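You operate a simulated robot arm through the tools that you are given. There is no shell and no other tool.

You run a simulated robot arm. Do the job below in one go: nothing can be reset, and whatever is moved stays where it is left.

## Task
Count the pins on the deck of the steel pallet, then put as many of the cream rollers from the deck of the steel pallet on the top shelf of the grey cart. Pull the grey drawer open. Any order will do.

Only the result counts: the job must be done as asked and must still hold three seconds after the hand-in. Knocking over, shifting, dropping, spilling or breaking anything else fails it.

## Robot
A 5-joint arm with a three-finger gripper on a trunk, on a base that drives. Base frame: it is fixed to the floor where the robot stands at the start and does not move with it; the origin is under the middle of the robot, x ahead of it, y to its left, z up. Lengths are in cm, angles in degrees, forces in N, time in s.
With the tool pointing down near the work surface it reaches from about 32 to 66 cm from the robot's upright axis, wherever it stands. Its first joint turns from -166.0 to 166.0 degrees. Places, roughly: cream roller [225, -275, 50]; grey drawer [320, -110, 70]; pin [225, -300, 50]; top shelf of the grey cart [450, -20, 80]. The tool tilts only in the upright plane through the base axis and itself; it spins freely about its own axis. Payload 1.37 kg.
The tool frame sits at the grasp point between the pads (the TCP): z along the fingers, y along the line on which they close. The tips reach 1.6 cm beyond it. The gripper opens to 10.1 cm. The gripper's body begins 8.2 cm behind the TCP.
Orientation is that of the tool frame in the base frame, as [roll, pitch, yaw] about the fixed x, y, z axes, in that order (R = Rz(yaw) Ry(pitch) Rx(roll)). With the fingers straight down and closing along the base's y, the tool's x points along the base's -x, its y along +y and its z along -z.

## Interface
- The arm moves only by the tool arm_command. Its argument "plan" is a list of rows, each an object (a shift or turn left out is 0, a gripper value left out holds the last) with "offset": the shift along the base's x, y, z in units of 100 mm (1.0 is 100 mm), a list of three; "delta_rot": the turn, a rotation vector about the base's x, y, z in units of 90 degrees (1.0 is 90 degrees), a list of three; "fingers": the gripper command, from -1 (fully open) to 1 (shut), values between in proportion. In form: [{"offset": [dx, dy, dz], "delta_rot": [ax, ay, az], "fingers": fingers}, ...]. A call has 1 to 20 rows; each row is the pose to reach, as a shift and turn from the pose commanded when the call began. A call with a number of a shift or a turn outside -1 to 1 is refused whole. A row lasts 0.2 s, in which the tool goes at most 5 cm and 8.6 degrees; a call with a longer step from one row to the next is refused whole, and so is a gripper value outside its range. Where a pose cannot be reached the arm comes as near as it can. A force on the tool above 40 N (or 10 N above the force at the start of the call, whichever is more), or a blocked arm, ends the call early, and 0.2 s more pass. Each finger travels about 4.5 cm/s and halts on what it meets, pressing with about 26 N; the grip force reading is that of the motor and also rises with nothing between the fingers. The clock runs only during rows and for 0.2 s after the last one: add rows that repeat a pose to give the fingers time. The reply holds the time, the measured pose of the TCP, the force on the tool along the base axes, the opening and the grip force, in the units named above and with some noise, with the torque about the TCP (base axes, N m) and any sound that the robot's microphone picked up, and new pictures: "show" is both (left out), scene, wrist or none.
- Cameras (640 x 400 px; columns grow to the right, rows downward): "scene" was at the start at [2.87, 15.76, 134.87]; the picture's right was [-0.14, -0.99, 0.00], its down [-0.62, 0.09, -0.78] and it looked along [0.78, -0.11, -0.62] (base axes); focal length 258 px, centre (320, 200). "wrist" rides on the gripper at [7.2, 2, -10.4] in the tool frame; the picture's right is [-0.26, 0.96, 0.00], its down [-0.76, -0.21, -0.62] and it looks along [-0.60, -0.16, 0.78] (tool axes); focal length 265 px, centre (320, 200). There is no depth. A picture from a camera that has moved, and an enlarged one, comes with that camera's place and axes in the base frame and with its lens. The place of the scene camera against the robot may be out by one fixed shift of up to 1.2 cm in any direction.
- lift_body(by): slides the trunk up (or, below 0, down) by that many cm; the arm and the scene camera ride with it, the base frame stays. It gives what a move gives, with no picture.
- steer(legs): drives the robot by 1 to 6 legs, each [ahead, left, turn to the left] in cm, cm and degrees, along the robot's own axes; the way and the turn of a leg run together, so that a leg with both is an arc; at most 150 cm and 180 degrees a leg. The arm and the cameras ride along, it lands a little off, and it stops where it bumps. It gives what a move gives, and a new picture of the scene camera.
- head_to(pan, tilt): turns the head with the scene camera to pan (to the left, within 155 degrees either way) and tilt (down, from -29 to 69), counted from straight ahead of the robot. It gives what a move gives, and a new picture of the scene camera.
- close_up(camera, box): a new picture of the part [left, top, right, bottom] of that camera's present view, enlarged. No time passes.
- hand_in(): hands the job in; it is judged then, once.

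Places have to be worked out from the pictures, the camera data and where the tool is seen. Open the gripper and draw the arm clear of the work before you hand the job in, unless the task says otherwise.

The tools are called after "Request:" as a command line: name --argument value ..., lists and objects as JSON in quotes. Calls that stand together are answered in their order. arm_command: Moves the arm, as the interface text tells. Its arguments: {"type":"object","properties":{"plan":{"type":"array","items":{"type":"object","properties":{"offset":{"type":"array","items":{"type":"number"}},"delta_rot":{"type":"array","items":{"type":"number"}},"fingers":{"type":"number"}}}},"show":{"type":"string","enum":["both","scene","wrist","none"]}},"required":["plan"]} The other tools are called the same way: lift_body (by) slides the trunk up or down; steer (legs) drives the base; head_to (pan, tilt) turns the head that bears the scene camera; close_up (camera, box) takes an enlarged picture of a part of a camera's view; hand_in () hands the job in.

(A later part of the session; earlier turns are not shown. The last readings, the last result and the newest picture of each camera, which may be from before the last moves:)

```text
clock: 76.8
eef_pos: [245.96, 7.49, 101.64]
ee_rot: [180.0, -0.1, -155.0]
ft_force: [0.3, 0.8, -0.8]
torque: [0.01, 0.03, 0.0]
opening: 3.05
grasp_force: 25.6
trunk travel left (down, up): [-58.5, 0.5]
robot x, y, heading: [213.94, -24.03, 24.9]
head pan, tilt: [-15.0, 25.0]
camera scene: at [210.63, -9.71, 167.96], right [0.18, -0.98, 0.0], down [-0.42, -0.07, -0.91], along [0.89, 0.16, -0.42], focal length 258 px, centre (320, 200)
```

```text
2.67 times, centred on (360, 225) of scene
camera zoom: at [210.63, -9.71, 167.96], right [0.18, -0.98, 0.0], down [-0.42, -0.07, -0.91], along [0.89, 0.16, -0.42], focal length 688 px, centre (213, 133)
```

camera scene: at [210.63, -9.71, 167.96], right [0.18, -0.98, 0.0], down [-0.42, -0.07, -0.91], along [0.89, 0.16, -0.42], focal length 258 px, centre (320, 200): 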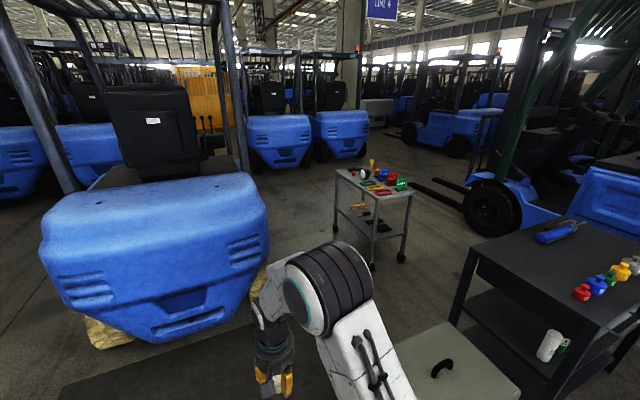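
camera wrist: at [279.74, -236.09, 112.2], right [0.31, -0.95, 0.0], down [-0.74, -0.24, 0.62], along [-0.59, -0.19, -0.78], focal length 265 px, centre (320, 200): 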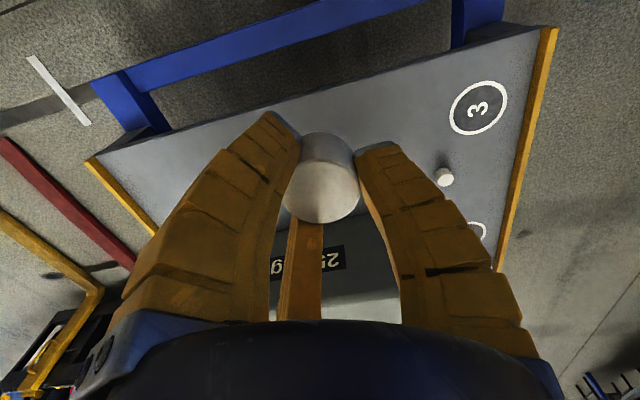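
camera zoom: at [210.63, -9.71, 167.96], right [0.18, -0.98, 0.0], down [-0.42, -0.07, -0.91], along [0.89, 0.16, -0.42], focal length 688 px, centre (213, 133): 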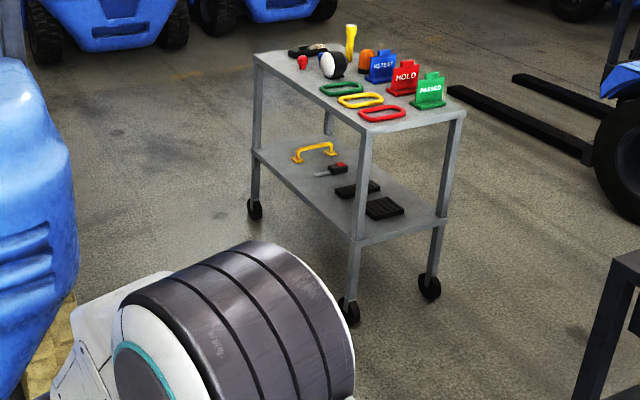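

Good free spots are near the cart's long edge, e.g. about (446,-2) and (463,9). Before driving through the gap between the blue forklift's tail and the 500 kg weight, I look at it.

Request:
head_to --pan -5 --tilt 48

Request:
head_to --pan -45 --tilt 48

```text
clock: 77.7
eef_pos: [246.01, 7.48, 101.63]
ee_rot: [180.0, -0.1, -155.0]
ft_force: [-0.1, 0.3, -0.2]
torque: [0.02, 0.0, -0.02]
opening: 3.02
grasp_force: 26.3
trunk travel left (down, up): [-58.5, 0.5]
robot x, y, heading: [214.57, -24.02, 24.9]
head pan, tilt: [-5.0, 48.0]
camera scene: at [208.96, -8.63, 164.5], right [0.34, -0.94, 0.0], down [-0.7, -0.25, -0.67], along [0.63, 0.23, -0.74], focal length 258 px, centre (320, 200)
```

scene: 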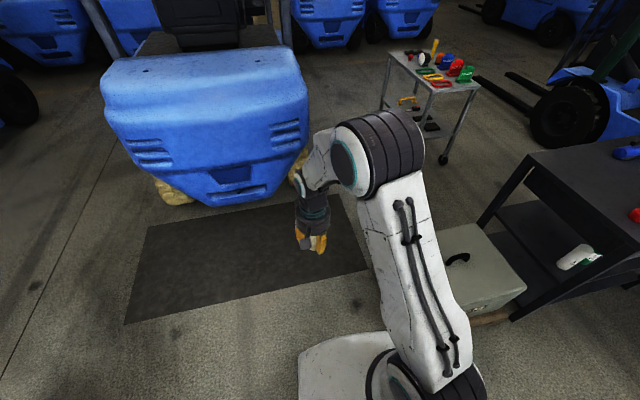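

```text
clock: 78.8
eef_pos: [246.08, 7.49, 101.58]
ee_rot: [-180.0, 0.0, -155.0]
ft_force: [0.3, -0.3, -1.5]
torque: [-0.03, 0.0, -0.01]
opening: 3.01
grasp_force: 26.2
trunk travel left (down, up): [-58.5, 0.5]
robot x, y, heading: [214.07, -24.2, 25.0]
head pan, tilt: [-45.0, 48.0]
camera scene: at [208.97, -14.01, 164.49], right [-0.34, -0.94, 0.0], down [-0.7, 0.25, -0.67], along [0.63, -0.23, -0.74], focal length 258 px, centre (320, 200)
```

scene: 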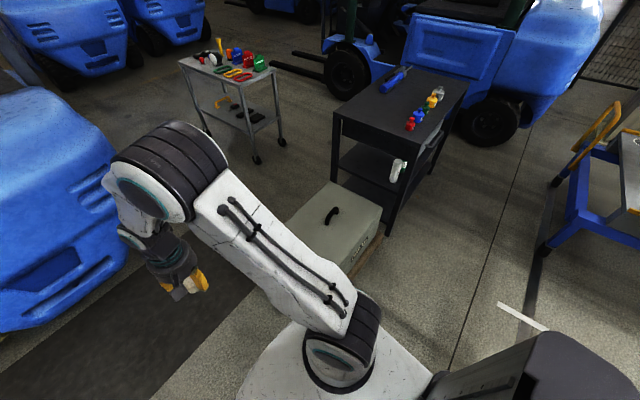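

The gap is about 84 cm wide between (312,-20) and (354,53). I turn to heading about -58 (to bring the arm over the cart side) and go through its middle.

Request:
steer --legs '[[0, 0, -82.6], [-17, 89, 0], [46, 33.4, 0]]'

Request:
head_to --pan 60 --tilt 45

```text
clock: 89.7
eef_pos: [364.88, -5.26, 102.1]
ee_rot: [179.2, 0.3, 125.6]
ft_force: [0.9, 0.2, -0.7]
torque: [-0.03, -0.01, 0.03]
opening: 3.04
grasp_force: 26.2
trunk travel left (down, up): [-58.5, 0.5]
robot x, y, heading: [329.26, 20.92, -54.3]
head pan, tilt: [-45.0, 48.0]
stopped in leg 3: the robot was blocked; the commanded pose is now the measured one
camera scene: at [336.91, 26.96, 164.71], right [-0.99, 0.16, -0.01], down [0.13, 0.74, -0.66], along [-0.1, -0.66, -0.75], focal length 258 px, centre (320, 200)
```

scene: 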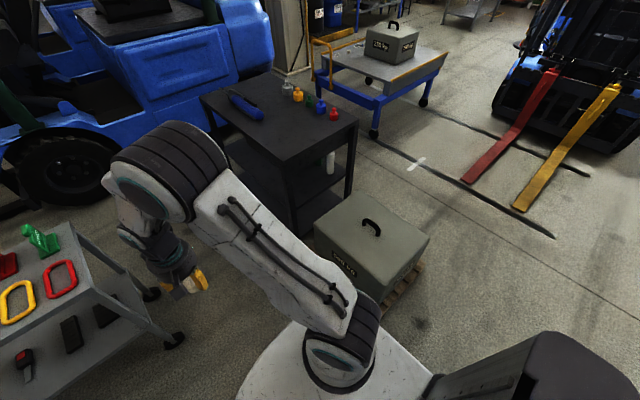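

```text
clock: 91.6
eef_pos: [364.92, -5.27, 102.26]
ee_rot: [178.9, 0.3, 125.7]
ft_force: [0.1, -0.1, -1.7]
torque: [0.01, 0.1, 0.0]
opening: 3.04
grasp_force: 25.8
trunk travel left (down, up): [-58.5, 0.5]
robot x, y, heading: [329.69, 21.02, -54.2]
head pan, tilt: [60.0, 45.0]
camera scene: at [346.13, 35.42, 165.3], right [0.1, -0.99, 0.0], down [-0.69, -0.07, -0.72], along [0.72, 0.07, -0.69], focal length 258 px, centre (320, 200)
```

scene: 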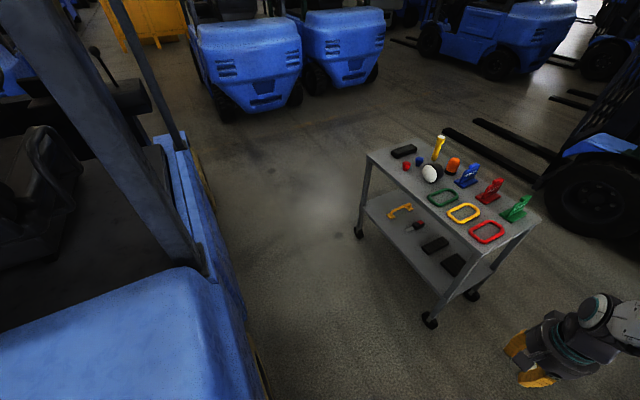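

The base touched the blue forklift's tail corner and stopped; nothing appears shifted. I back off toward the weight, square up, and check the pose.

Request:
steer --legs '[[11, -10, 0], [0, 0, -5]]'

Request:
head_to --pan 60 --tilt 50

Request:
head_to --pan 100 --tilt 60

```text
clock: 93.4
eef_pos: [361.98, -22.92, 101.71]
ee_rot: [-179.9, 0.0, 120.2]
ft_force: [0.2, 0.3, -0.8]
torque: [0.03, 0.01, -0.01]
opening: 3.01
grasp_force: 25.9
trunk travel left (down, up): [-58.5, 0.5]
robot x, y, heading: [327.82, 6.1, -59.5]
head pan, tilt: [60.0, 45.0]
camera scene: at [348.24, 19.49, 164.91], right [0.01, -1.0, 0.0], down [-0.71, 0.0, -0.71], along [0.71, 0.0, -0.71], focal length 258 px, centre (320, 200)
```

scene: 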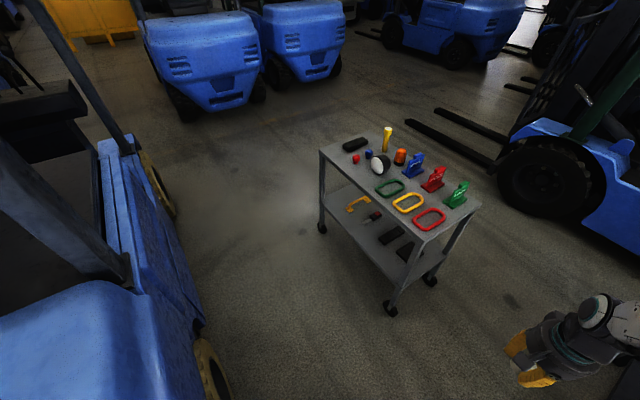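

```text
clock: 94.1
eef_pos: [362.0, -22.93, 101.72]
ee_rot: [180.0, 0.1, 120.3]
ft_force: [-0.2, -0.4, -1.1]
torque: [0.01, 0.0, -0.02]
opening: 3.0
grasp_force: 26.0
trunk travel left (down, up): [-58.5, 0.5]
robot x, y, heading: [327.63, 6.34, -59.7]
head pan, tilt: [60.0, 50.0]
camera scene: at [347.82, 19.52, 164.22], right [0.01, -1.0, 0.0], down [-0.77, 0.0, -0.64], along [0.64, 0.0, -0.77], focal length 258 px, centre (320, 200)
```

scene: 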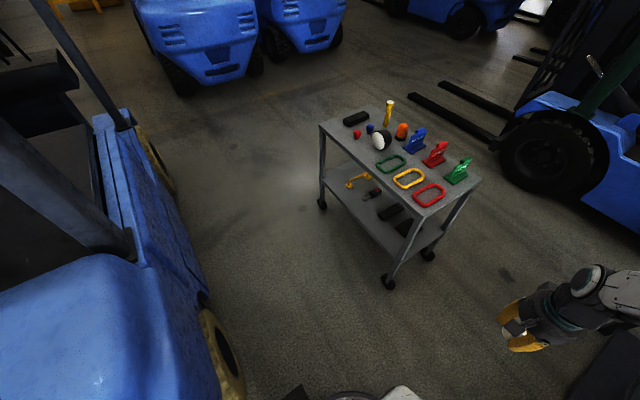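

```text
clock: 95.2
eef_pos: [362.12, -22.97, 101.71]
ee_rot: [179.9, 0.2, 120.2]
ft_force: [-0.4, 0.2, -0.6]
torque: [-0.02, -0.01, -0.02]
opening: 3.0
grasp_force: 25.8
trunk travel left (down, up): [-58.5, 0.5]
robot x, y, heading: [327.7, 5.99, -59.7]
head pan, tilt: [100.0, 60.0]
camera scene: at [345.21, 23.79, 162.96], right [0.65, -0.76, 0.0], down [-0.66, -0.56, -0.5], along [0.38, 0.32, -0.87], focal length 258 px, centre (320, 200)
```

scene: 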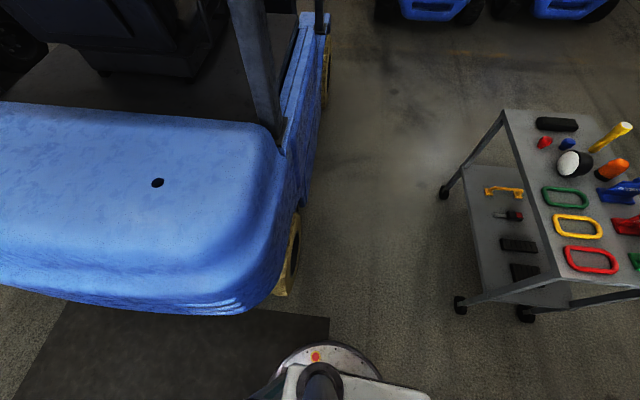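

The column's rear corner is what met the forklift; now there is room. I go along the cart-side of the gap to about (388,13), beside the cart's near corner.

Request:
steer --legs '[[25.8, 22.3, 0], [-1, 33, 0]]'

Request:
head_to --pan 60 --tilt 50

Request:
close_up --camera "scene" --box '[260, 80, 580, 280]'

```text
clock: 99.1
eef_pos: [421.6, -16.35, 101.62]
ee_rot: [-180.0, 0.2, 120.5]
ft_force: [0.4, 0.4, -0.8]
torque: [-0.04, 0.02, -0.03]
opening: 3.02
grasp_force: 26.4
trunk travel left (down, up): [-58.5, 0.5]
robot x, y, heading: [387.03, 12.47, -59.7]
head pan, tilt: [100.0, 60.0]
camera scene: at [404.6, 30.44, 162.94], right [0.65, -0.76, 0.0], down [-0.66, -0.56, -0.5], along [0.38, 0.32, -0.87], focal length 258 px, centre (320, 200)
```

scene: 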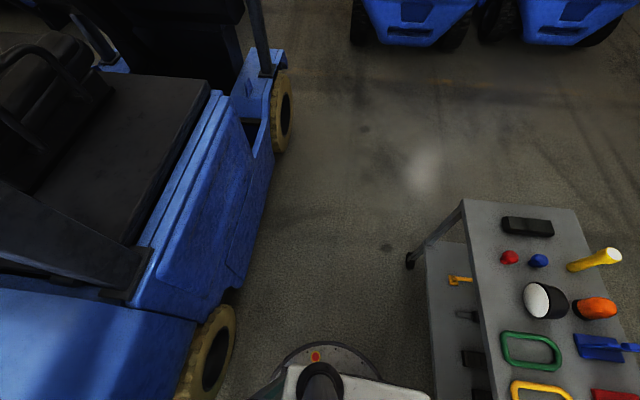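

```text
clock: 100.2
eef_pos: [421.45, -16.25, 101.74]
ee_rot: [179.9, 0.0, 120.5]
ft_force: [0.2, -0.2, -0.3]
torque: [0.0, 0.01, -0.01]
opening: 3.02
grasp_force: 25.6
trunk travel left (down, up): [-58.5, 0.5]
robot x, y, heading: [387.05, 12.67, -59.5]
head pan, tilt: [60.0, 50.0]
camera scene: at [407.15, 26.13, 164.21], right [0.01, -1.0, 0.0], down [-0.77, -0.01, -0.64], along [0.64, 0.01, -0.77], focal length 258 px, centre (320, 200)
```

scene: 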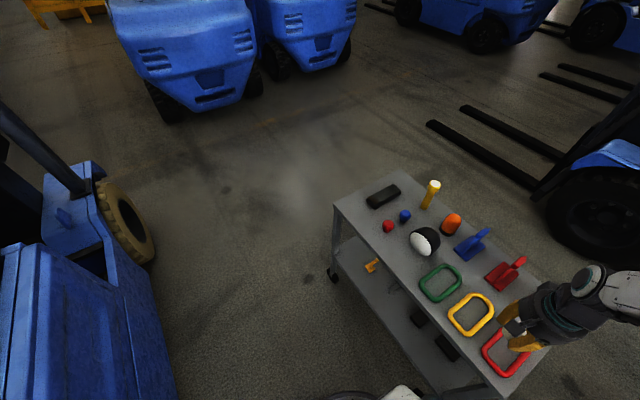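

```text
2.00 times, centred on (420, 180) of scene
camera zoom: at [407.15, 26.13, 164.21], right [0.01, -1.0, 0.0], down [-0.77, -0.01, -0.64], along [0.64, 0.01, -0.77], focal length 516 px, centre (120, 240)
```

zoom: 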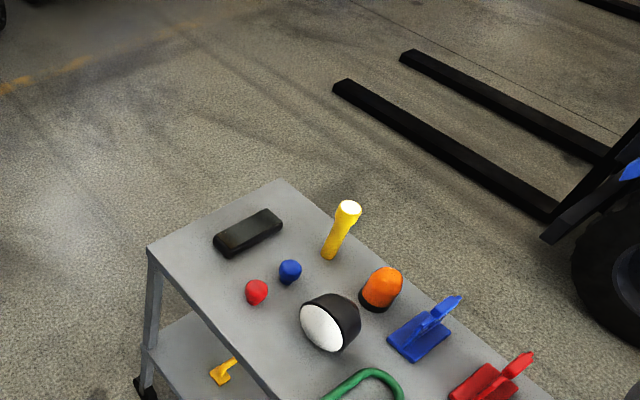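

I have the cart's corners: left (475,21), near (411,-21). A clear spot for the first roller is (450,-1), between the red knob and the green ring. I shift 12 cm along the cart and move the tool above it.

Request:
steer --legs '[[-0.5, 12, 0]]'

Request:
arm_command --plan '[{"offset": [0.35, 0.17, 0], "fingers": 1}, {"offset": [0.7, 0.33, 0], "fingers": 1}, {"offset": [0.95, 0.45, 0], "fingers": 1}]' --show "wrist"

```text
clock: 101.5
eef_pos: [431.88, -9.51, 101.7]
ee_rot: [180.0, 0.1, 120.4]
ft_force: [0.5, -0.2, -1.3]
torque: [0.0, 0.07, 0.03]
opening: 2.99
grasp_force: 26.1
trunk travel left (down, up): [-58.5, 0.5]
robot x, y, heading: [397.35, 19.2, -59.4]
head pan, tilt: [60.0, 50.0]
camera scene: at [417.63, 32.87, 164.19], right [0.01, -1.0, 0.0], down [-0.77, -0.01, -0.64], along [0.64, 0.01, -0.77], focal length 258 px, centre (320, 200)
```

scene: 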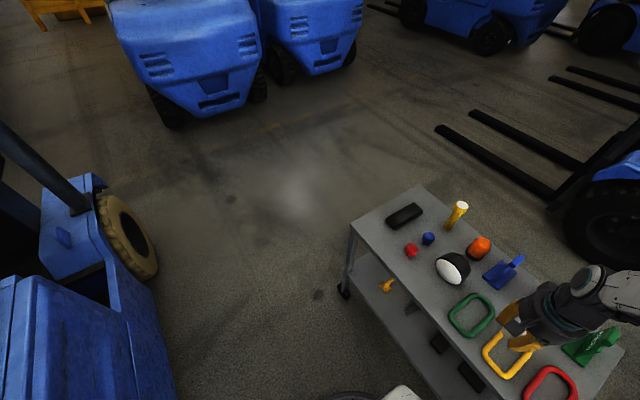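

```text
clock: 102.2
eef_pos: [441.5, -5.02, 101.84]
ee_rot: [-179.9, 0.1, 120.4]
ft_force: [1.2, 0.2, -0.9]
torque: [-0.02, 0.04, 0.0]
opening: 3.05
grasp_force: 25.9
trunk travel left (down, up): [-58.5, 0.5]
robot x, y, heading: [397.52, 19.61, -59.5]
head pan, tilt: [60.0, 50.0]
camera wrist: at [439.69, 2.07, 112.39], right [0.97, 0.26, 0.0], down [0.2, -0.76, 0.62], along [0.16, -0.6, -0.78], focal length 265 px, centre (320, 200)
```

wrist: 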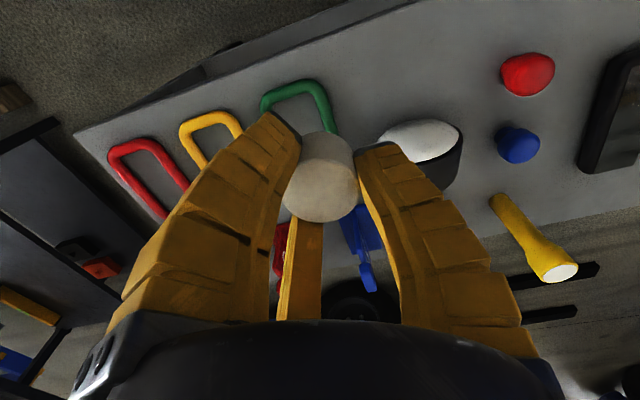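

The wrist view confirms the clear spot near (449.5,-0.5), about 4 cm inside the shelf edge. I move above it and descend.

Request:
arm_command --plan '[{"offset": [0.4, 0.22, 0], "fingers": 1}, {"offset": [0.79, 0.44, 0], "fingers": 1}, {"offset": [0.79, 0.44, -0.4], "fingers": 1}, {"offset": [0.79, 0.44, -0.8], "fingers": 1}]' --show "wrist"

Request:
arm_command --plan '[{"offset": [0, 0, -0.3], "fingers": 1}, {"offset": [0, 0, -0.5], "fingers": 1}, {"offset": [0, 0, -0.7], "fingers": 1}]' --show "both"

```text
clock: 103.2
eef_pos: [449.34, -0.63, 93.6]
ee_rot: [179.9, 0.0, 120.5]
ft_force: [0.8, -0.9, -0.6]
torque: [0.01, 0.04, 0.01]
opening: 3.04
grasp_force: 26.3
trunk travel left (down, up): [-58.5, 0.5]
robot x, y, heading: [397.57, 19.37, -59.4]
head pan, tilt: [60.0, 50.0]
camera wrist: at [447.36, 6.5, 104.06], right [0.97, 0.26, 0.0], down [0.2, -0.76, 0.62], along [0.16, -0.6, -0.78], focal length 265 px, centre (320, 200)
```

wrist: 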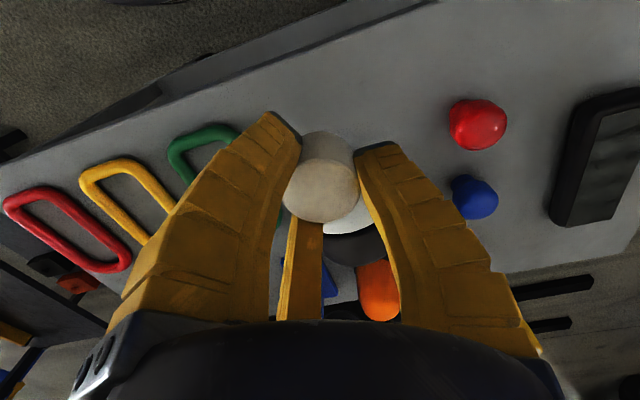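

```text
clock: 104.0
eef_pos: [449.27, -0.75, 86.7]
ee_rot: [179.9, 0.0, 120.5]
ft_force: [0.1, -0.7, -0.6]
torque: [-0.03, 0.05, 0.02]
opening: 3.03
grasp_force: 26.4
trunk travel left (down, up): [-58.5, 0.5]
robot x, y, heading: [397.42, 19.15, -59.4]
head pan, tilt: [60.0, 50.0]
camera scene: at [417.53, 32.77, 164.21], right [0.01, -1.0, 0.0], down [-0.77, -0.01, -0.64], along [0.64, 0.01, -0.77], focal length 258 px, centre (320, 200)
camera wrist: at [447.39, 6.47, 97.25], right [0.97, 0.26, 0.0], down [0.2, -0.76, 0.62], along [0.16, -0.6, -0.78], focal length 265 px, centre (320, 200)
```

scene: 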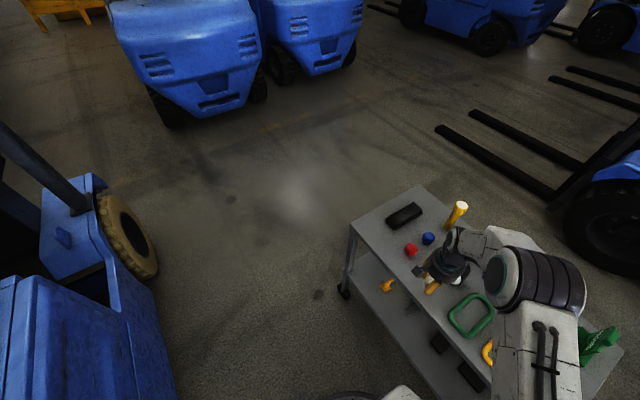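
wrist: 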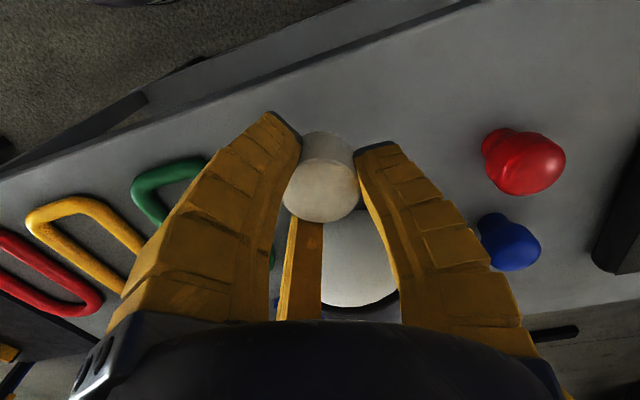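

Still above the shelf with no contact. I lower in small steps and watch the vertical force.

Request:
arm_command --plan '[{"offset": [0, 0, -0.1], "fingers": 1}, {"offset": [0, 0, -0.2], "fingers": 1}, {"offset": [0, 0, -0.25], "fingers": 1}]' --show "none"

Request:
arm_command --plan '[{"offset": [0, 0, -0.03], "fingers": 1}, {"offset": [0, 0, -0.06], "fingers": 1}]' --show "wrist"

```text
clock: 104.8
eef_pos: [449.28, -0.69, 84.24]
ee_rot: [-180.0, 0.0, 120.5]
ft_force: [-0.1, -0.5, -0.3]
torque: [-0.01, 0.02, 0.01]
opening: 3.04
grasp_force: 26.3
trunk travel left (down, up): [-58.5, 0.5]
robot x, y, heading: [397.11, 19.22, -59.7]
head pan, tilt: [60.0, 50.0]
```

```text
clock: 105.5
eef_pos: [449.29, -0.71, 83.55]
ee_rot: [179.9, -0.1, 120.5]
ft_force: [0.7, 0.2, -1.1]
torque: [-0.04, 0.04, 0.01]
opening: 3.02
grasp_force: 26.1
trunk travel left (down, up): [-58.5, 0.5]
robot x, y, heading: [397.26, 19.26, -59.5]
head pan, tilt: [60.0, 50.0]
camera wrist: at [447.39, 6.45, 94.07], right [0.97, 0.26, 0.0], down [0.2, -0.76, 0.62], along [0.16, -0.6, -0.78], focal length 265 px, centre (320, 200)
```

wrist: 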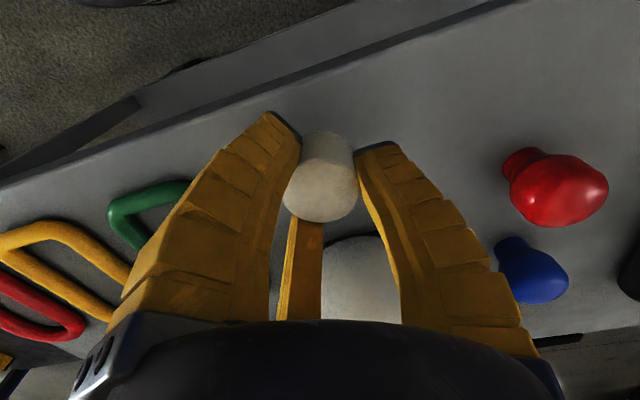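

No contact yet at 83.5. I keep lowering gently.

Request:
arm_command --plan '[{"offset": [0, 0, -0.03], "fingers": 1}, {"offset": [0, 0, -0.06], "fingers": 1}]' --show "none"

Request:
arm_command --plan '[{"offset": [0, 0, -0.03], "fingers": 1}, {"offset": [0, 0, -0.05], "fingers": 1}]' --show "wrist"

```text
clock: 106.0
eef_pos: [449.31, -0.79, 82.95]
ee_rot: [-179.9, 0.0, 120.5]
ft_force: [0.6, 0.6, -1.4]
torque: [0.0, 0.02, 0.06]
opening: 3.02
grasp_force: 26.4
trunk travel left (down, up): [-58.5, 0.5]
robot x, y, heading: [397.16, 19.15, -59.5]
head pan, tilt: [60.0, 50.0]
```

```text
clock: 106.7
eef_pos: [449.21, -0.78, 82.59]
ee_rot: [180.0, 0.0, 120.5]
ft_force: [1.2, -0.6, -0.4]
torque: [-0.01, -0.01, -0.01]
opening: 3.01
grasp_force: 26.3
trunk travel left (down, up): [-58.5, 0.5]
robot x, y, heading: [397.51, 19.07, -59.5]
head pan, tilt: [60.0, 50.0]
camera wrist: at [447.27, 6.36, 93.04], right [0.97, 0.26, 0.0], down [0.2, -0.76, 0.62], along [0.16, -0.6, -0.78], focal length 265 px, centre (320, 200)
```

wrist: 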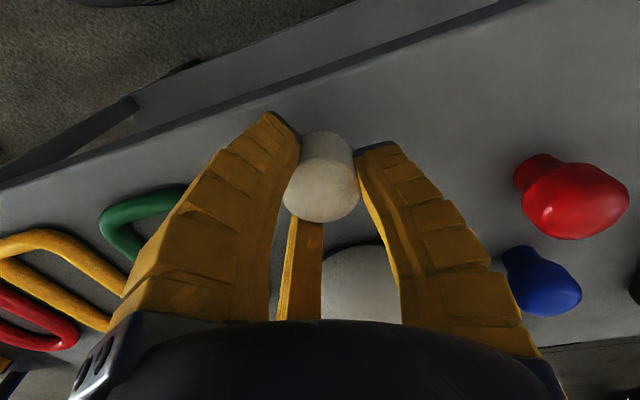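

Still free. I continue in half-centimetre steps.

Request:
arm_command --plan '[{"offset": [0, 0, -0.03], "fingers": 1}, {"offset": [0, 0, -0.05], "fingers": 1}]' --show "none"

Request:
arm_command --plan '[{"offset": [0, 0, -0.03], "fingers": 1}, {"offset": [0, 0, -0.05], "fingers": 1}]' --show "none"

```text
clock: 107.2
eef_pos: [449.36, -0.74, 82.14]
ee_rot: [179.9, 0.0, 120.5]
ft_force: [0.0, 0.1, -1.3]
torque: [0.0, 0.0, 0.02]
opening: 3.01
grasp_force: 25.8
trunk travel left (down, up): [-58.5, 0.5]
robot x, y, heading: [396.98, 19.11, -59.6]
head pan, tilt: [60.0, 50.0]
```

```text
clock: 107.8
eef_pos: [449.23, -0.8, 81.53]
ee_rot: [180.0, 0.0, 120.6]
ft_force: [0.1, -0.6, -2.2]
torque: [0.01, 0.02, -0.02]
opening: 3.01
grasp_force: 26.1
trunk travel left (down, up): [-58.5, 0.5]
robot x, y, heading: [397.25, 19.37, -59.4]
head pan, tilt: [60.0, 50.0]
```

No contact at tip height 79.9, so the shelf is a bit lower than judged. I continue and look.

Request:
arm_command --plan '[{"offset": [0, 0, -0.03], "fingers": 1}, {"offset": [0, 0, -0.05], "fingers": 1}]' --show "wrist"

Request:
close_up --camera "scene" --box '[390, 210, 490, 310]'

```text
clock: 108.5
eef_pos: [449.22, -0.7, 80.9]
ee_rot: [180.0, 0.1, 120.5]
ft_force: [0.5, -0.2, -1.2]
torque: [0.02, 0.0, 0.0]
opening: 3.02
grasp_force: 26.6
trunk travel left (down, up): [-58.5, 0.5]
robot x, y, heading: [397.27, 19.03, -59.5]
head pan, tilt: [60.0, 50.0]
camera wrist: at [447.29, 6.51, 91.47], right [0.97, 0.26, 0.0], down [0.2, -0.76, 0.62], along [0.16, -0.6, -0.78], focal length 265 px, centre (320, 200)
```

wrist: 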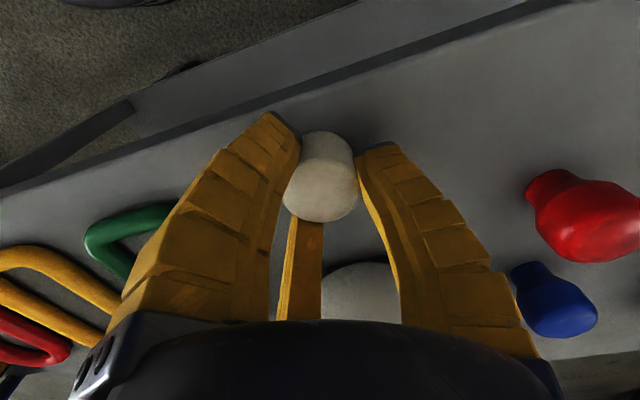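

```text
4.00 times, centred on (440, 260) of scene
camera zoom: at [417.5, 32.78, 164.22], right [0.01, -1.0, 0.0], down [-0.77, -0.01, -0.64], along [0.64, 0.01, -0.77], focal length 1031 px, centre (-160, -40)
```

zoom: 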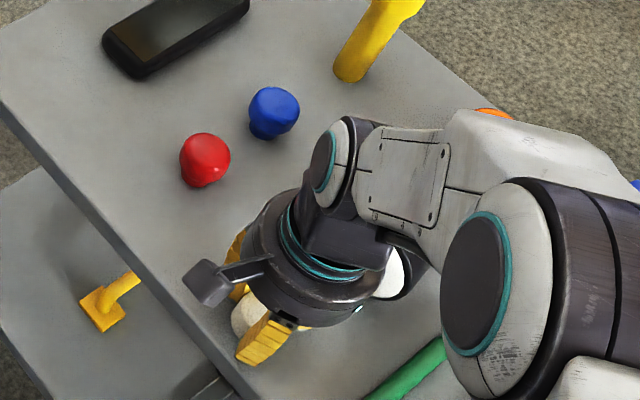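

The roller is about 3.7 cm inside the edge and nothing is touched. I keep lowering until it touches.

Request:
arm_command --plan '[{"offset": [0, 0, -0.03], "fingers": 1}, {"offset": [0, 0, -0.05], "fingers": 1}]' --show "none"

Request:
arm_command --plan '[{"offset": [0, 0, -0.03], "fingers": 1}, {"offset": [0, 0, -0.04], "fingers": 1}]' --show "wrist"

```text
clock: 109.0
eef_pos: [449.22, -0.57, 80.47]
ee_rot: [180.0, 0.1, 120.5]
ft_force: [0.8, -0.3, -0.8]
torque: [-0.01, 0.0, 0.01]
opening: 2.99
grasp_force: 25.9
trunk travel left (down, up): [-58.5, 0.5]
robot x, y, heading: [397.49, 19.14, -59.6]
head pan, tilt: [60.0, 50.0]
```

```text
clock: 109.7
eef_pos: [449.24, -0.6, 80.21]
ee_rot: [179.8, 0.1, 120.4]
ft_force: [0.2, 2.3, 14.2]
torque: [0.06, -0.08, 0.04]
opening: 3.36
grasp_force: 26.4
trunk travel left (down, up): [-58.5, 0.5]
robot x, y, heading: [397.36, 19.3, -59.2]
head pan, tilt: [60.0, 50.0]
camera wrist: at [447.25, 6.5, 90.76], right [0.97, 0.26, 0.0], down [0.2, -0.76, 0.62], along [0.17, -0.6, -0.78], focal length 265 px, centre (320, 200)
```

wrist: 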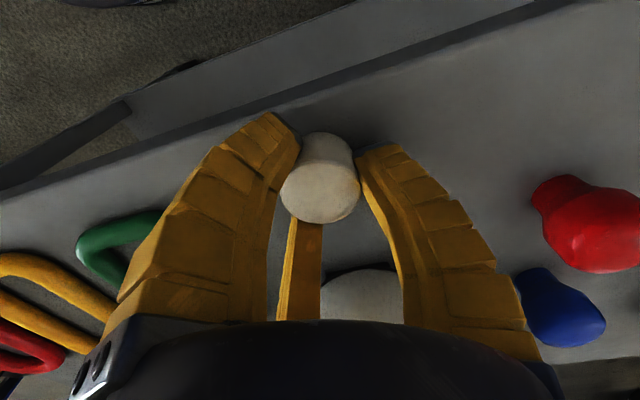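

Contact at TCP 80.2 (shelf at about z 78.6). I ease up a hair and open the fingers part-way to release.

Request:
arm_command --plan '[{"offset": [0, 0, 0.02], "fingers": 1}, {"offset": [0, 0, 0.02], "fingers": 0.3}, {"offset": [0, 0, 0.02], "fingers": 0.1}, {"offset": [0, 0, 0.02], "fingers": -0.1}, {"offset": [0, 0, 0.02], "fingers": -0.1}, {"offset": [0, 0, 0.02], "fingers": -0.1}]' --show "wrist"

```text
clock: 111.0
eef_pos: [449.15, -0.71, 80.27]
ee_rot: [-180.0, 0.0, 120.5]
ft_force: [0.1, -0.2, 0.5]
torque: [0.01, 0.01, 0.01]
opening: 5.94
grasp_force: 2.1
trunk travel left (down, up): [-58.5, 0.5]
robot x, y, heading: [397.48, 19.53, -59.5]
head pan, tilt: [60.0, 50.0]
camera wrist: at [447.24, 6.42, 90.77], right [0.97, 0.26, 0.0], down [0.2, -0.76, 0.62], along [0.16, -0.6, -0.78], focal length 265 px, centre (320, 200)
```

wrist: 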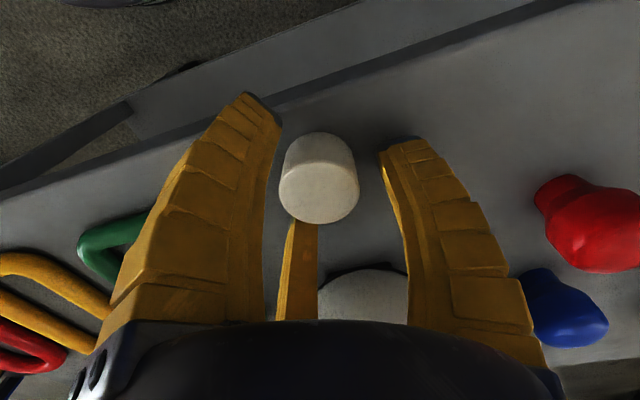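

Roller A stands free on the shelf. I lift the tool straight up.

Request:
arm_command --plan '[{"offset": [0, 0, 0.2], "fingers": -0.1}, {"offset": [0, 0, 0.6], "fingers": -0.1}, {"offset": [0, 0, 1.0], "fingers": -0.1}]' --show "none"

Request:
arm_command --plan '[{"offset": [0, 0, 0.4], "fingers": -1}, {"offset": [0, 0, 0.8], "fingers": -1}, {"offset": [-0.2, -0.1, 0.95], "fingers": -1}]' --show "both"

```text
clock: 111.8
eef_pos: [449.27, -0.73, 90.2]
ee_rot: [-179.9, 0.0, 120.5]
ft_force: [-0.6, -0.7, 0.4]
torque: [-0.01, -0.02, 0.01]
opening: 5.91
grasp_force: 3.4
trunk travel left (down, up): [-58.5, 0.5]
robot x, y, heading: [397.04, 19.32, -59.7]
head pan, tilt: [60.0, 50.0]
```

```text
clock: 112.7
eef_pos: [447.39, -1.88, 99.87]
ee_rot: [180.0, 0.0, 120.5]
ft_force: [-0.5, 0.3, 0.4]
torque: [0.0, -0.03, 0.05]
opening: 10.06
grasp_force: 0.1
trunk travel left (down, up): [-58.5, 0.5]
robot x, y, heading: [397.8, 19.53, -59.3]
head pan, tilt: [60.0, 50.0]
camera scene: at [417.4, 32.76, 164.23], right [0.01, -1.0, 0.0], down [-0.77, -0.01, -0.64], along [0.64, 0.01, -0.77], focal length 258 px, centre (320, 200)
camera wrist: at [445.34, 5.26, 110.32], right [0.97, 0.26, 0.0], down [0.2, -0.76, 0.62], along [0.16, -0.6, -0.78], focal length 265 px, centre (320, 200)
```

scene: 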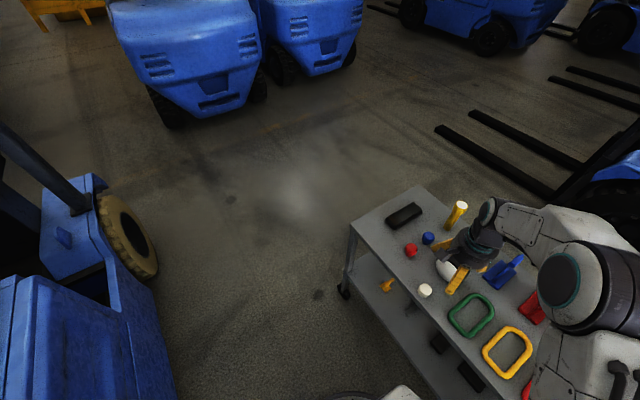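
wrist: 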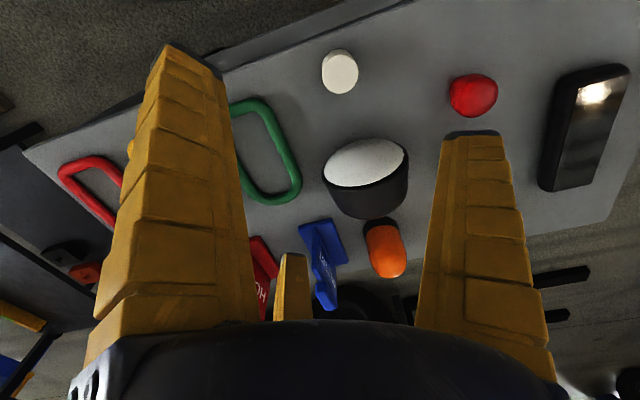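

Roller A is on the shelf at (449,-1). I pull the arm back in and drive back the way I came toward the pallet for the second roller.

Request:
arm_command --plan '[{"offset": [-0.4, -0.2, 0.1]}, {"offset": [-0.8, -0.4, 0.2]}]' --show "none"

Request:
arm_command --plan '[{"offset": [-0.4, -0.2, 0]}, {"offset": [-0.72, -0.36, 0]}]' --show "none"

Request:
steer --legs '[[0.5, -12, 0], [1, -33, 0], [-25.8, -22.3, 0]]'

```text
clock: 113.2
eef_pos: [439.37, -5.96, 101.82]
ee_rot: [179.9, 0.1, 120.5]
ft_force: [0.4, -0.4, 1.0]
torque: [0.0, -0.03, 0.01]
opening: 10.05
grasp_force: 0.0
trunk travel left (down, up): [-58.5, 0.5]
robot x, y, heading: [397.29, 19.21, -59.2]
head pan, tilt: [60.0, 50.0]
```

```text
clock: 113.8
eef_pos: [432.15, -9.3, 101.88]
ee_rot: [180.0, 0.1, 120.5]
ft_force: [-0.8, 0.5, -0.6]
torque: [0.01, -0.02, -0.02]
opening: 10.07
grasp_force: 0.0
trunk travel left (down, up): [-58.5, 0.5]
robot x, y, heading: [397.32, 19.14, -59.4]
head pan, tilt: [60.0, 50.0]
```

```text
clock: 118.7
eef_pos: [361.61, -22.13, 101.67]
ee_rot: [-179.9, 0.1, 119.7]
ft_force: [-0.3, 0.1, -0.2]
torque: [-0.02, -0.05, 0.03]
opening: 10.06
grasp_force: 0.1
trunk travel left (down, up): [-58.5, 0.5]
robot x, y, heading: [327.05, 6.73, -60.3]
head pan, tilt: [60.0, 50.0]
camera scene: at [347.33, 20.14, 164.23], right [0.0, -1.0, 0.0], down [-0.77, 0.0, -0.64], along [0.64, 0.0, -0.77], focal length 258 px, centre (320, 200)
```

scene: 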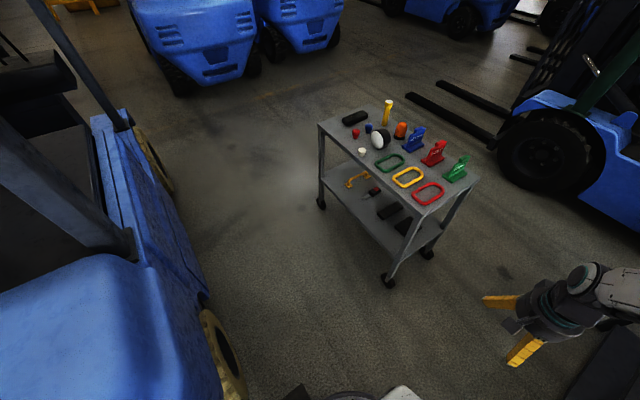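

Reverse through the gap again, passing a bit nearer the weight than the forklift, then turn toward the pallet.

Request:
steer --legs '[[-44.8, -19.4, 0], [21.8, -85, 0], [0, 0, -86.5]]'

```text
clock: 129.6
eef_pos: [195.82, -59.7, 101.71]
ee_rot: [180.0, -0.1, 32.2]
ft_force: [0.6, -0.1, 0.1]
torque: [0.01, 0.01, 0.01]
opening: 10.06
grasp_force: 0.0
trunk travel left (down, up): [-58.5, 0.5]
robot x, y, heading: [223.17, -24.26, -147.8]
head pan, tilt: [60.0, 50.0]
camera scene: at [238.24, -43.98, 164.22], right [-1.0, -0.04, 0.0], down [-0.03, 0.77, -0.64], along [0.03, -0.64, -0.77], focal length 258 px, centre (320, 200)
```

scene: 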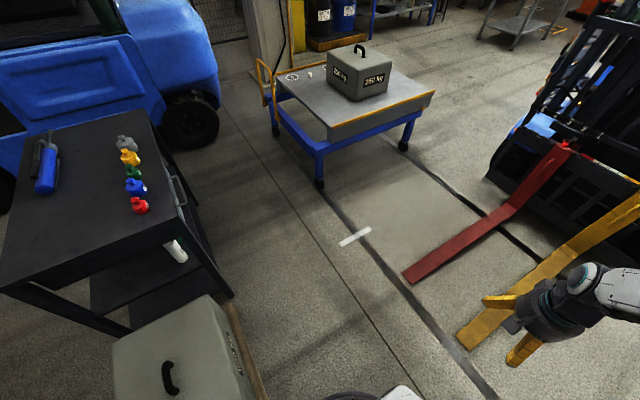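

I drive back along the aisle to the left end of the pallet.

Request:
steer --legs '[[31.2, 70.2, 0], [5, 67.8, 0], [-6, 54.5, 1]]'

Request:
head_to --pan 30 --tilt 50

Request:
head_to --pan 110 --tilt 60

```text
clock: 139.8
eef_pos: [273.49, -239.3, 101.75]
ee_rot: [180.0, 0.1, 33.6]
ft_force: [-0.2, -0.1, 0.4]
torque: [0.01, 0.0, -0.01]
opening: 10.08
grasp_force: 0.1
trunk travel left (down, up): [-58.5, 0.5]
robot x, y, heading: [300.01, -203.05, -146.4]
head pan, tilt: [60.0, 50.0]
camera scene: at [315.68, -222.62, 164.21], right [-1.0, -0.06, 0.0], down [-0.05, 0.76, -0.64], along [0.04, -0.64, -0.77], focal length 258 px, centre (320, 200)
```

scene: 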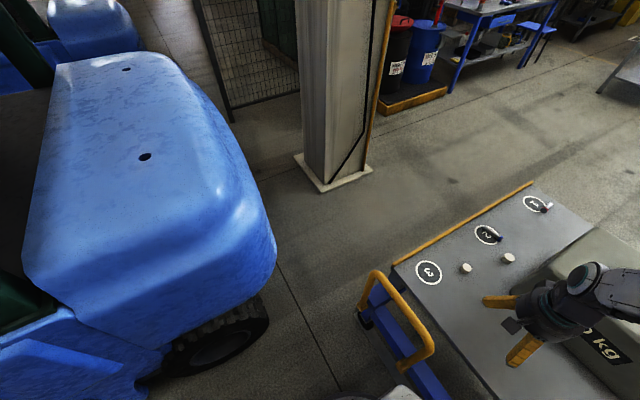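

```text
clock: 140.8
eef_pos: [273.5, -239.34, 101.71]
ee_rot: [-180.0, 0.1, 33.5]
ft_force: [-0.9, -0.5, -0.2]
torque: [-0.01, 0.0, -0.03]
opening: 10.05
grasp_force: 0.0
trunk travel left (down, up): [-58.5, 0.5]
robot x, y, heading: [300.16, -203.09, -146.6]
head pan, tilt: [30.0, 50.0]
camera scene: at [311.73, -221.78, 164.22], right [-0.9, 0.44, 0.0], down [0.34, 0.69, -0.64], along [-0.29, -0.58, -0.77], focal length 258 px, centre (320, 200)
```

scene: 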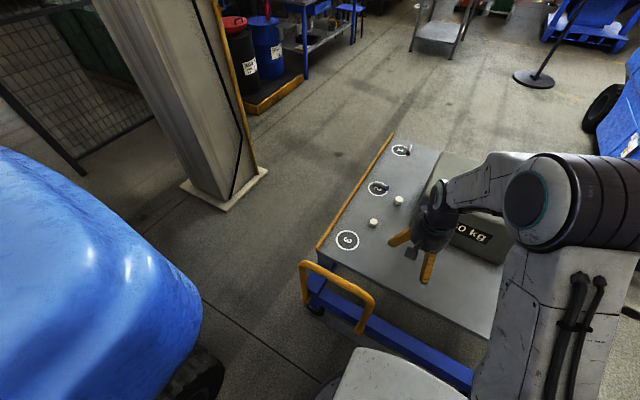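

```text
clock: 142.3
eef_pos: [273.44, -239.26, 101.69]
ee_rot: [-180.0, 0.1, 33.5]
ft_force: [0.4, -1.1, -0.4]
torque: [-0.02, -0.01, 0.02]
opening: 10.07
grasp_force: 0.0
trunk travel left (down, up): [-58.5, 0.5]
robot x, y, heading: [299.74, -202.97, -146.4]
head pan, tilt: [110.0, 60.0]
camera scene: at [320.51, -218.85, 162.96], right [-0.59, -0.8, 0.0], down [-0.7, 0.51, -0.5], along [0.4, -0.3, -0.87], focal length 258 px, centre (320, 200)
```

scene: 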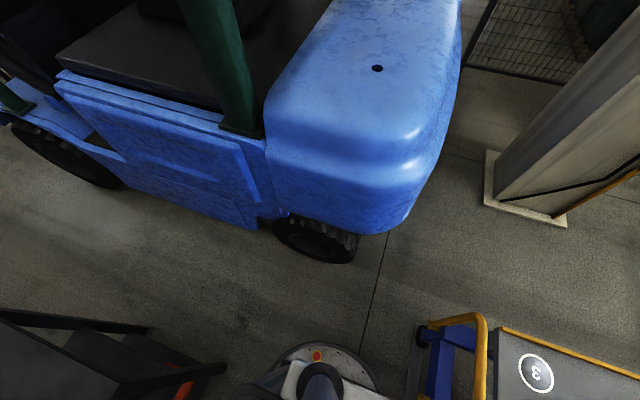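

The second roller B is at about (256,-275). I move closer beside the handle, still clear of the forklift and the frame.

Request:
steer --legs '[[5.8, 25.5, 0]]'

Request:
head_to --pan 20 --tilt 55

```text
clock: 144.2
eef_pos: [282.62, -263.49, 101.65]
ee_rot: [-180.0, 0.0, 33.6]
ft_force: [-0.3, -0.5, 0.1]
torque: [0.04, 0.02, -0.02]
opening: 10.07
grasp_force: 0.1
trunk travel left (down, up): [-58.5, 0.5]
robot x, y, heading: [309.48, -227.32, -146.5]
head pan, tilt: [110.0, 60.0]
camera scene: at [329.63, -242.97, 162.94], right [-0.59, -0.81, 0.0], down [-0.7, 0.51, -0.5], along [0.4, -0.3, -0.87], focal length 258 px, centre (320, 200)
```

scene: 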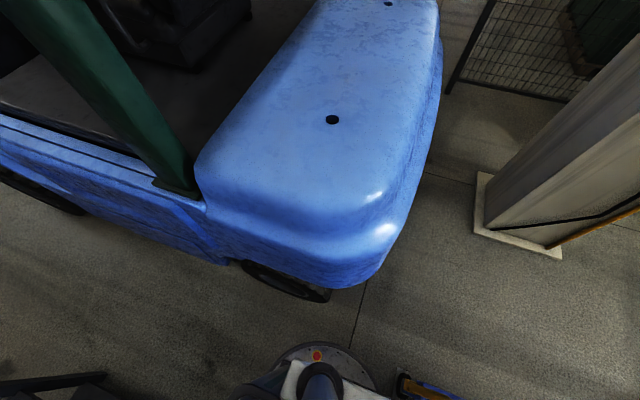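

```text
clock: 145.8
eef_pos: [282.54, -263.32, 101.74]
ee_rot: [-180.0, 0.0, 33.6]
ft_force: [-0.2, 0.7, 0.0]
torque: [0.01, -0.01, -0.01]
opening: 10.07
grasp_force: 0.0
trunk travel left (down, up): [-58.5, 0.5]
robot x, y, heading: [309.48, -227.28, -146.2]
head pan, tilt: [20.0, 55.0]
camera scene: at [319.95, -244.71, 163.57], right [-0.81, 0.59, 0.0], down [0.49, 0.66, -0.57], along [-0.34, -0.46, -0.82], focal length 258 px, centre (320, 200)
```

scene: 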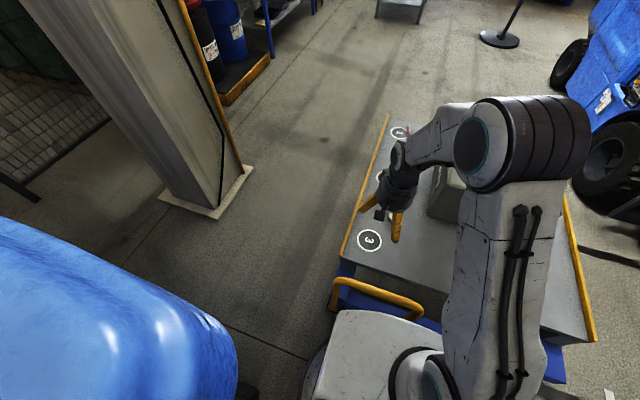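

Now I turn the tool so the fingers close across the reaching direction and extend toward B at height.

Request:
arm_command --plan '[{"offset": [-0.3, -0.14, 0], "delta_rot": [0, 0, 0.05], "fingers": -1}, {"offset": [-0.6, -0.27, 0], "delta_rot": [0, 0, 0.092], "fingers": -1}, {"offset": [-0.9, -0.41, 0], "delta_rot": [0, 0, 0.092], "fingers": -1}]' --show "none"

Request:
arm_command --plan '[{"offset": [-0.3, -0.14, 0]}, {"offset": [-0.6, -0.27, 0]}, {"offset": [-0.9, -0.41, 0]}]' --show "none"

Request:
arm_command --plan '[{"offset": [-0.3, -0.14, 0]}, {"offset": [-0.6, -0.27, 0]}, {"offset": [-0.84, -0.37, 0]}]' --show "wrist"

```text
clock: 146.6
eef_pos: [273.74, -267.4, 101.81]
ee_rot: [-180.0, 0.0, 41.9]
ft_force: [-0.3, 0.5, 0.0]
torque: [-0.02, -0.02, 0.0]
opening: 10.04
grasp_force: 0.0
trunk travel left (down, up): [-58.5, 0.5]
robot x, y, heading: [309.57, -227.07, -146.5]
head pan, tilt: [20.0, 55.0]
```

```text
clock: 147.4
eef_pos: [264.42, -271.55, 101.5]
ee_rot: [179.9, 0.0, 41.8]
ft_force: [-0.7, 0.2, 0.9]
torque: [0.0, -0.02, -0.03]
opening: 10.06
grasp_force: 0.0
trunk travel left (down, up): [-58.5, 0.5]
robot x, y, heading: [309.17, -227.06, -146.6]
head pan, tilt: [20.0, 55.0]
```

```text
clock: 148.2
eef_pos: [260.68, -271.96, 101.39]
ee_rot: [180.0, 0.0, 41.9]
ft_force: [-0.3, -0.3, -0.4]
torque: [0.01, -0.02, -0.04]
opening: 10.07
grasp_force: 0.2
out of reach, approached as far as the arm can: row 2, 3
trunk travel left (down, up): [-58.5, 0.5]
robot x, y, heading: [309.08, -227.01, -146.3]
head pan, tilt: [20.0, 55.0]
camera wrist: at [267.38, -268.75, 111.94], right [0.45, -0.89, 0.0], down [-0.7, -0.35, 0.62], along [-0.56, -0.28, -0.78], focal length 265 px, centre (320, 200)
```

wrist: 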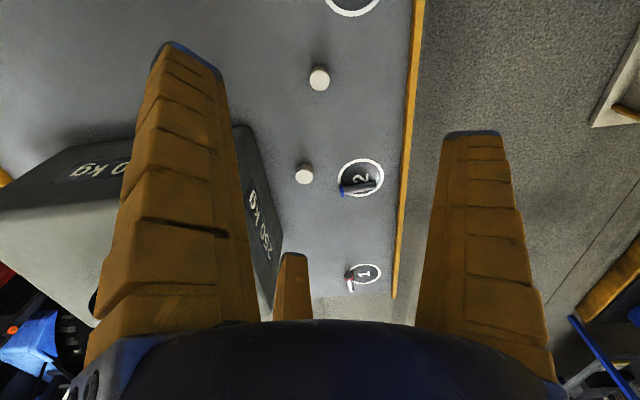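

Straight down the arm reaches only 66 cm; B is at (256.2,-274.4), 71 cm away, so I tilt the tool outward about 30 degrees in the arm's plane.

Request:
arm_command --plan '[{"delta_rot": [-0.056, 0.062, 0]}, {"delta_rot": [-0.111, 0.124, 0]}, {"delta_rot": [-0.167, 0.186, 0]}, {"delta_rot": [-0.2227, 0.248, 0]}, {"delta_rot": [-0.2227, 0.248, 0]}]' --show "wrist"

```text
clock: 149.4
eef_pos: [260.49, -271.77, 101.52]
ee_rot: [179.1, 30.2, 41.8]
ft_force: [-0.4, -0.5, 0.1]
torque: [-0.04, 0.0, 0.03]
opening: 10.09
grasp_force: 0.0
out of reach, approached as far as the arm can: row 4, 5
trunk travel left (down, up): [-58.5, 0.5]
robot x, y, heading: [309.34, -226.75, -146.2]
head pan, tilt: [20.0, 55.0]
camera wrist: at [270.17, -265.56, 107.01], right [0.48, -0.87, 0.14], down [-0.4, -0.07, 0.91], along [-0.78, -0.49, -0.38], focal length 265 px, centre (320, 200)
```

wrist: 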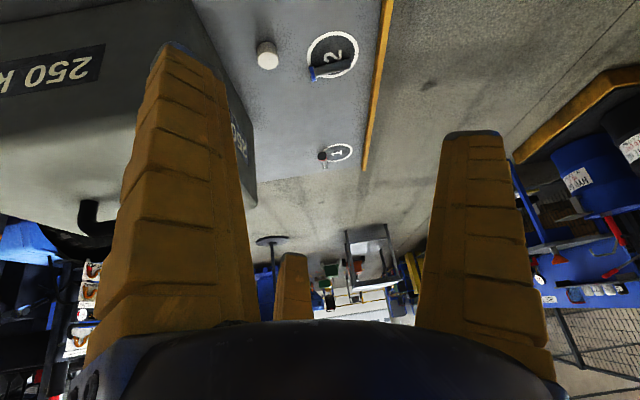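

The tilt works. I lower the trunk and then move onto B.

Request:
lift_body --by -25

Request:
arm_command --plan '[{"offset": [-0.2, -0.13, 0]}, {"offset": [-0.43, -0.26, 0]}, {"offset": [-0.43, -0.26, 0]}]' --show "both"

```text
clock: 152.0
eef_pos: [260.32, -271.7, 76.53]
ee_rot: [179.3, 30.0, 41.8]
ft_force: [-0.9, -0.3, 0.5]
torque: [-0.03, -0.03, -0.03]
opening: 10.04
grasp_force: 0.0
trunk travel left (down, up): [-33.5, 25.5]
robot x, y, heading: [309.27, -227.08, -146.3]
head pan, tilt: [20.0, 55.0]
```

```text
clock: 152.8
eef_pos: [256.2, -274.42, 76.43]
ee_rot: [179.6, 30.0, 41.9]
ft_force: [0.6, 0.0, 0.3]
torque: [0.01, 0.04, 0.0]
opening: 10.07
grasp_force: 0.1
trunk travel left (down, up): [-33.5, 25.5]
robot x, y, heading: [309.23, -226.96, -146.3]
head pan, tilt: [20.0, 55.0]
camera scene: at [319.92, -244.72, 138.57], right [-0.81, 0.59, 0.0], down [0.49, 0.66, -0.57], along [-0.34, -0.46, -0.82], focal length 258 px, centre (320, 200)
camera wrist: at [265.96, -268.29, 81.9], right [0.47, -0.87, 0.14], down [-0.4, -0.07, 0.91], along [-0.79, -0.49, -0.38], focal length 265 px, centre (320, 200)
```

scene: 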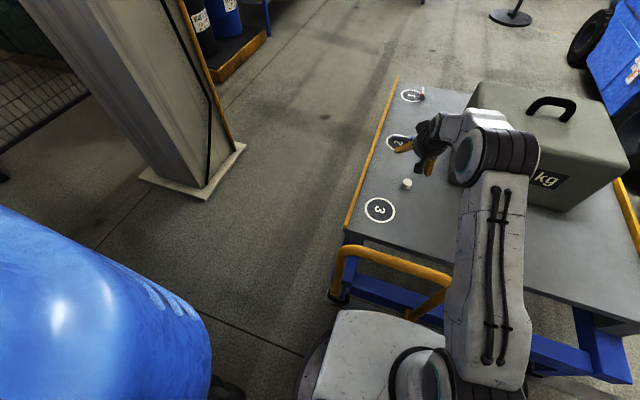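
wrist: 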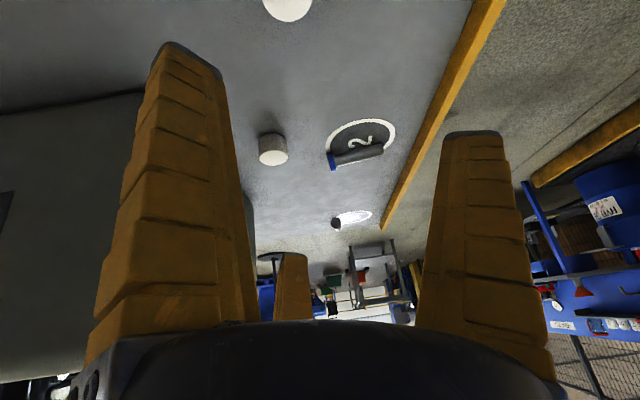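

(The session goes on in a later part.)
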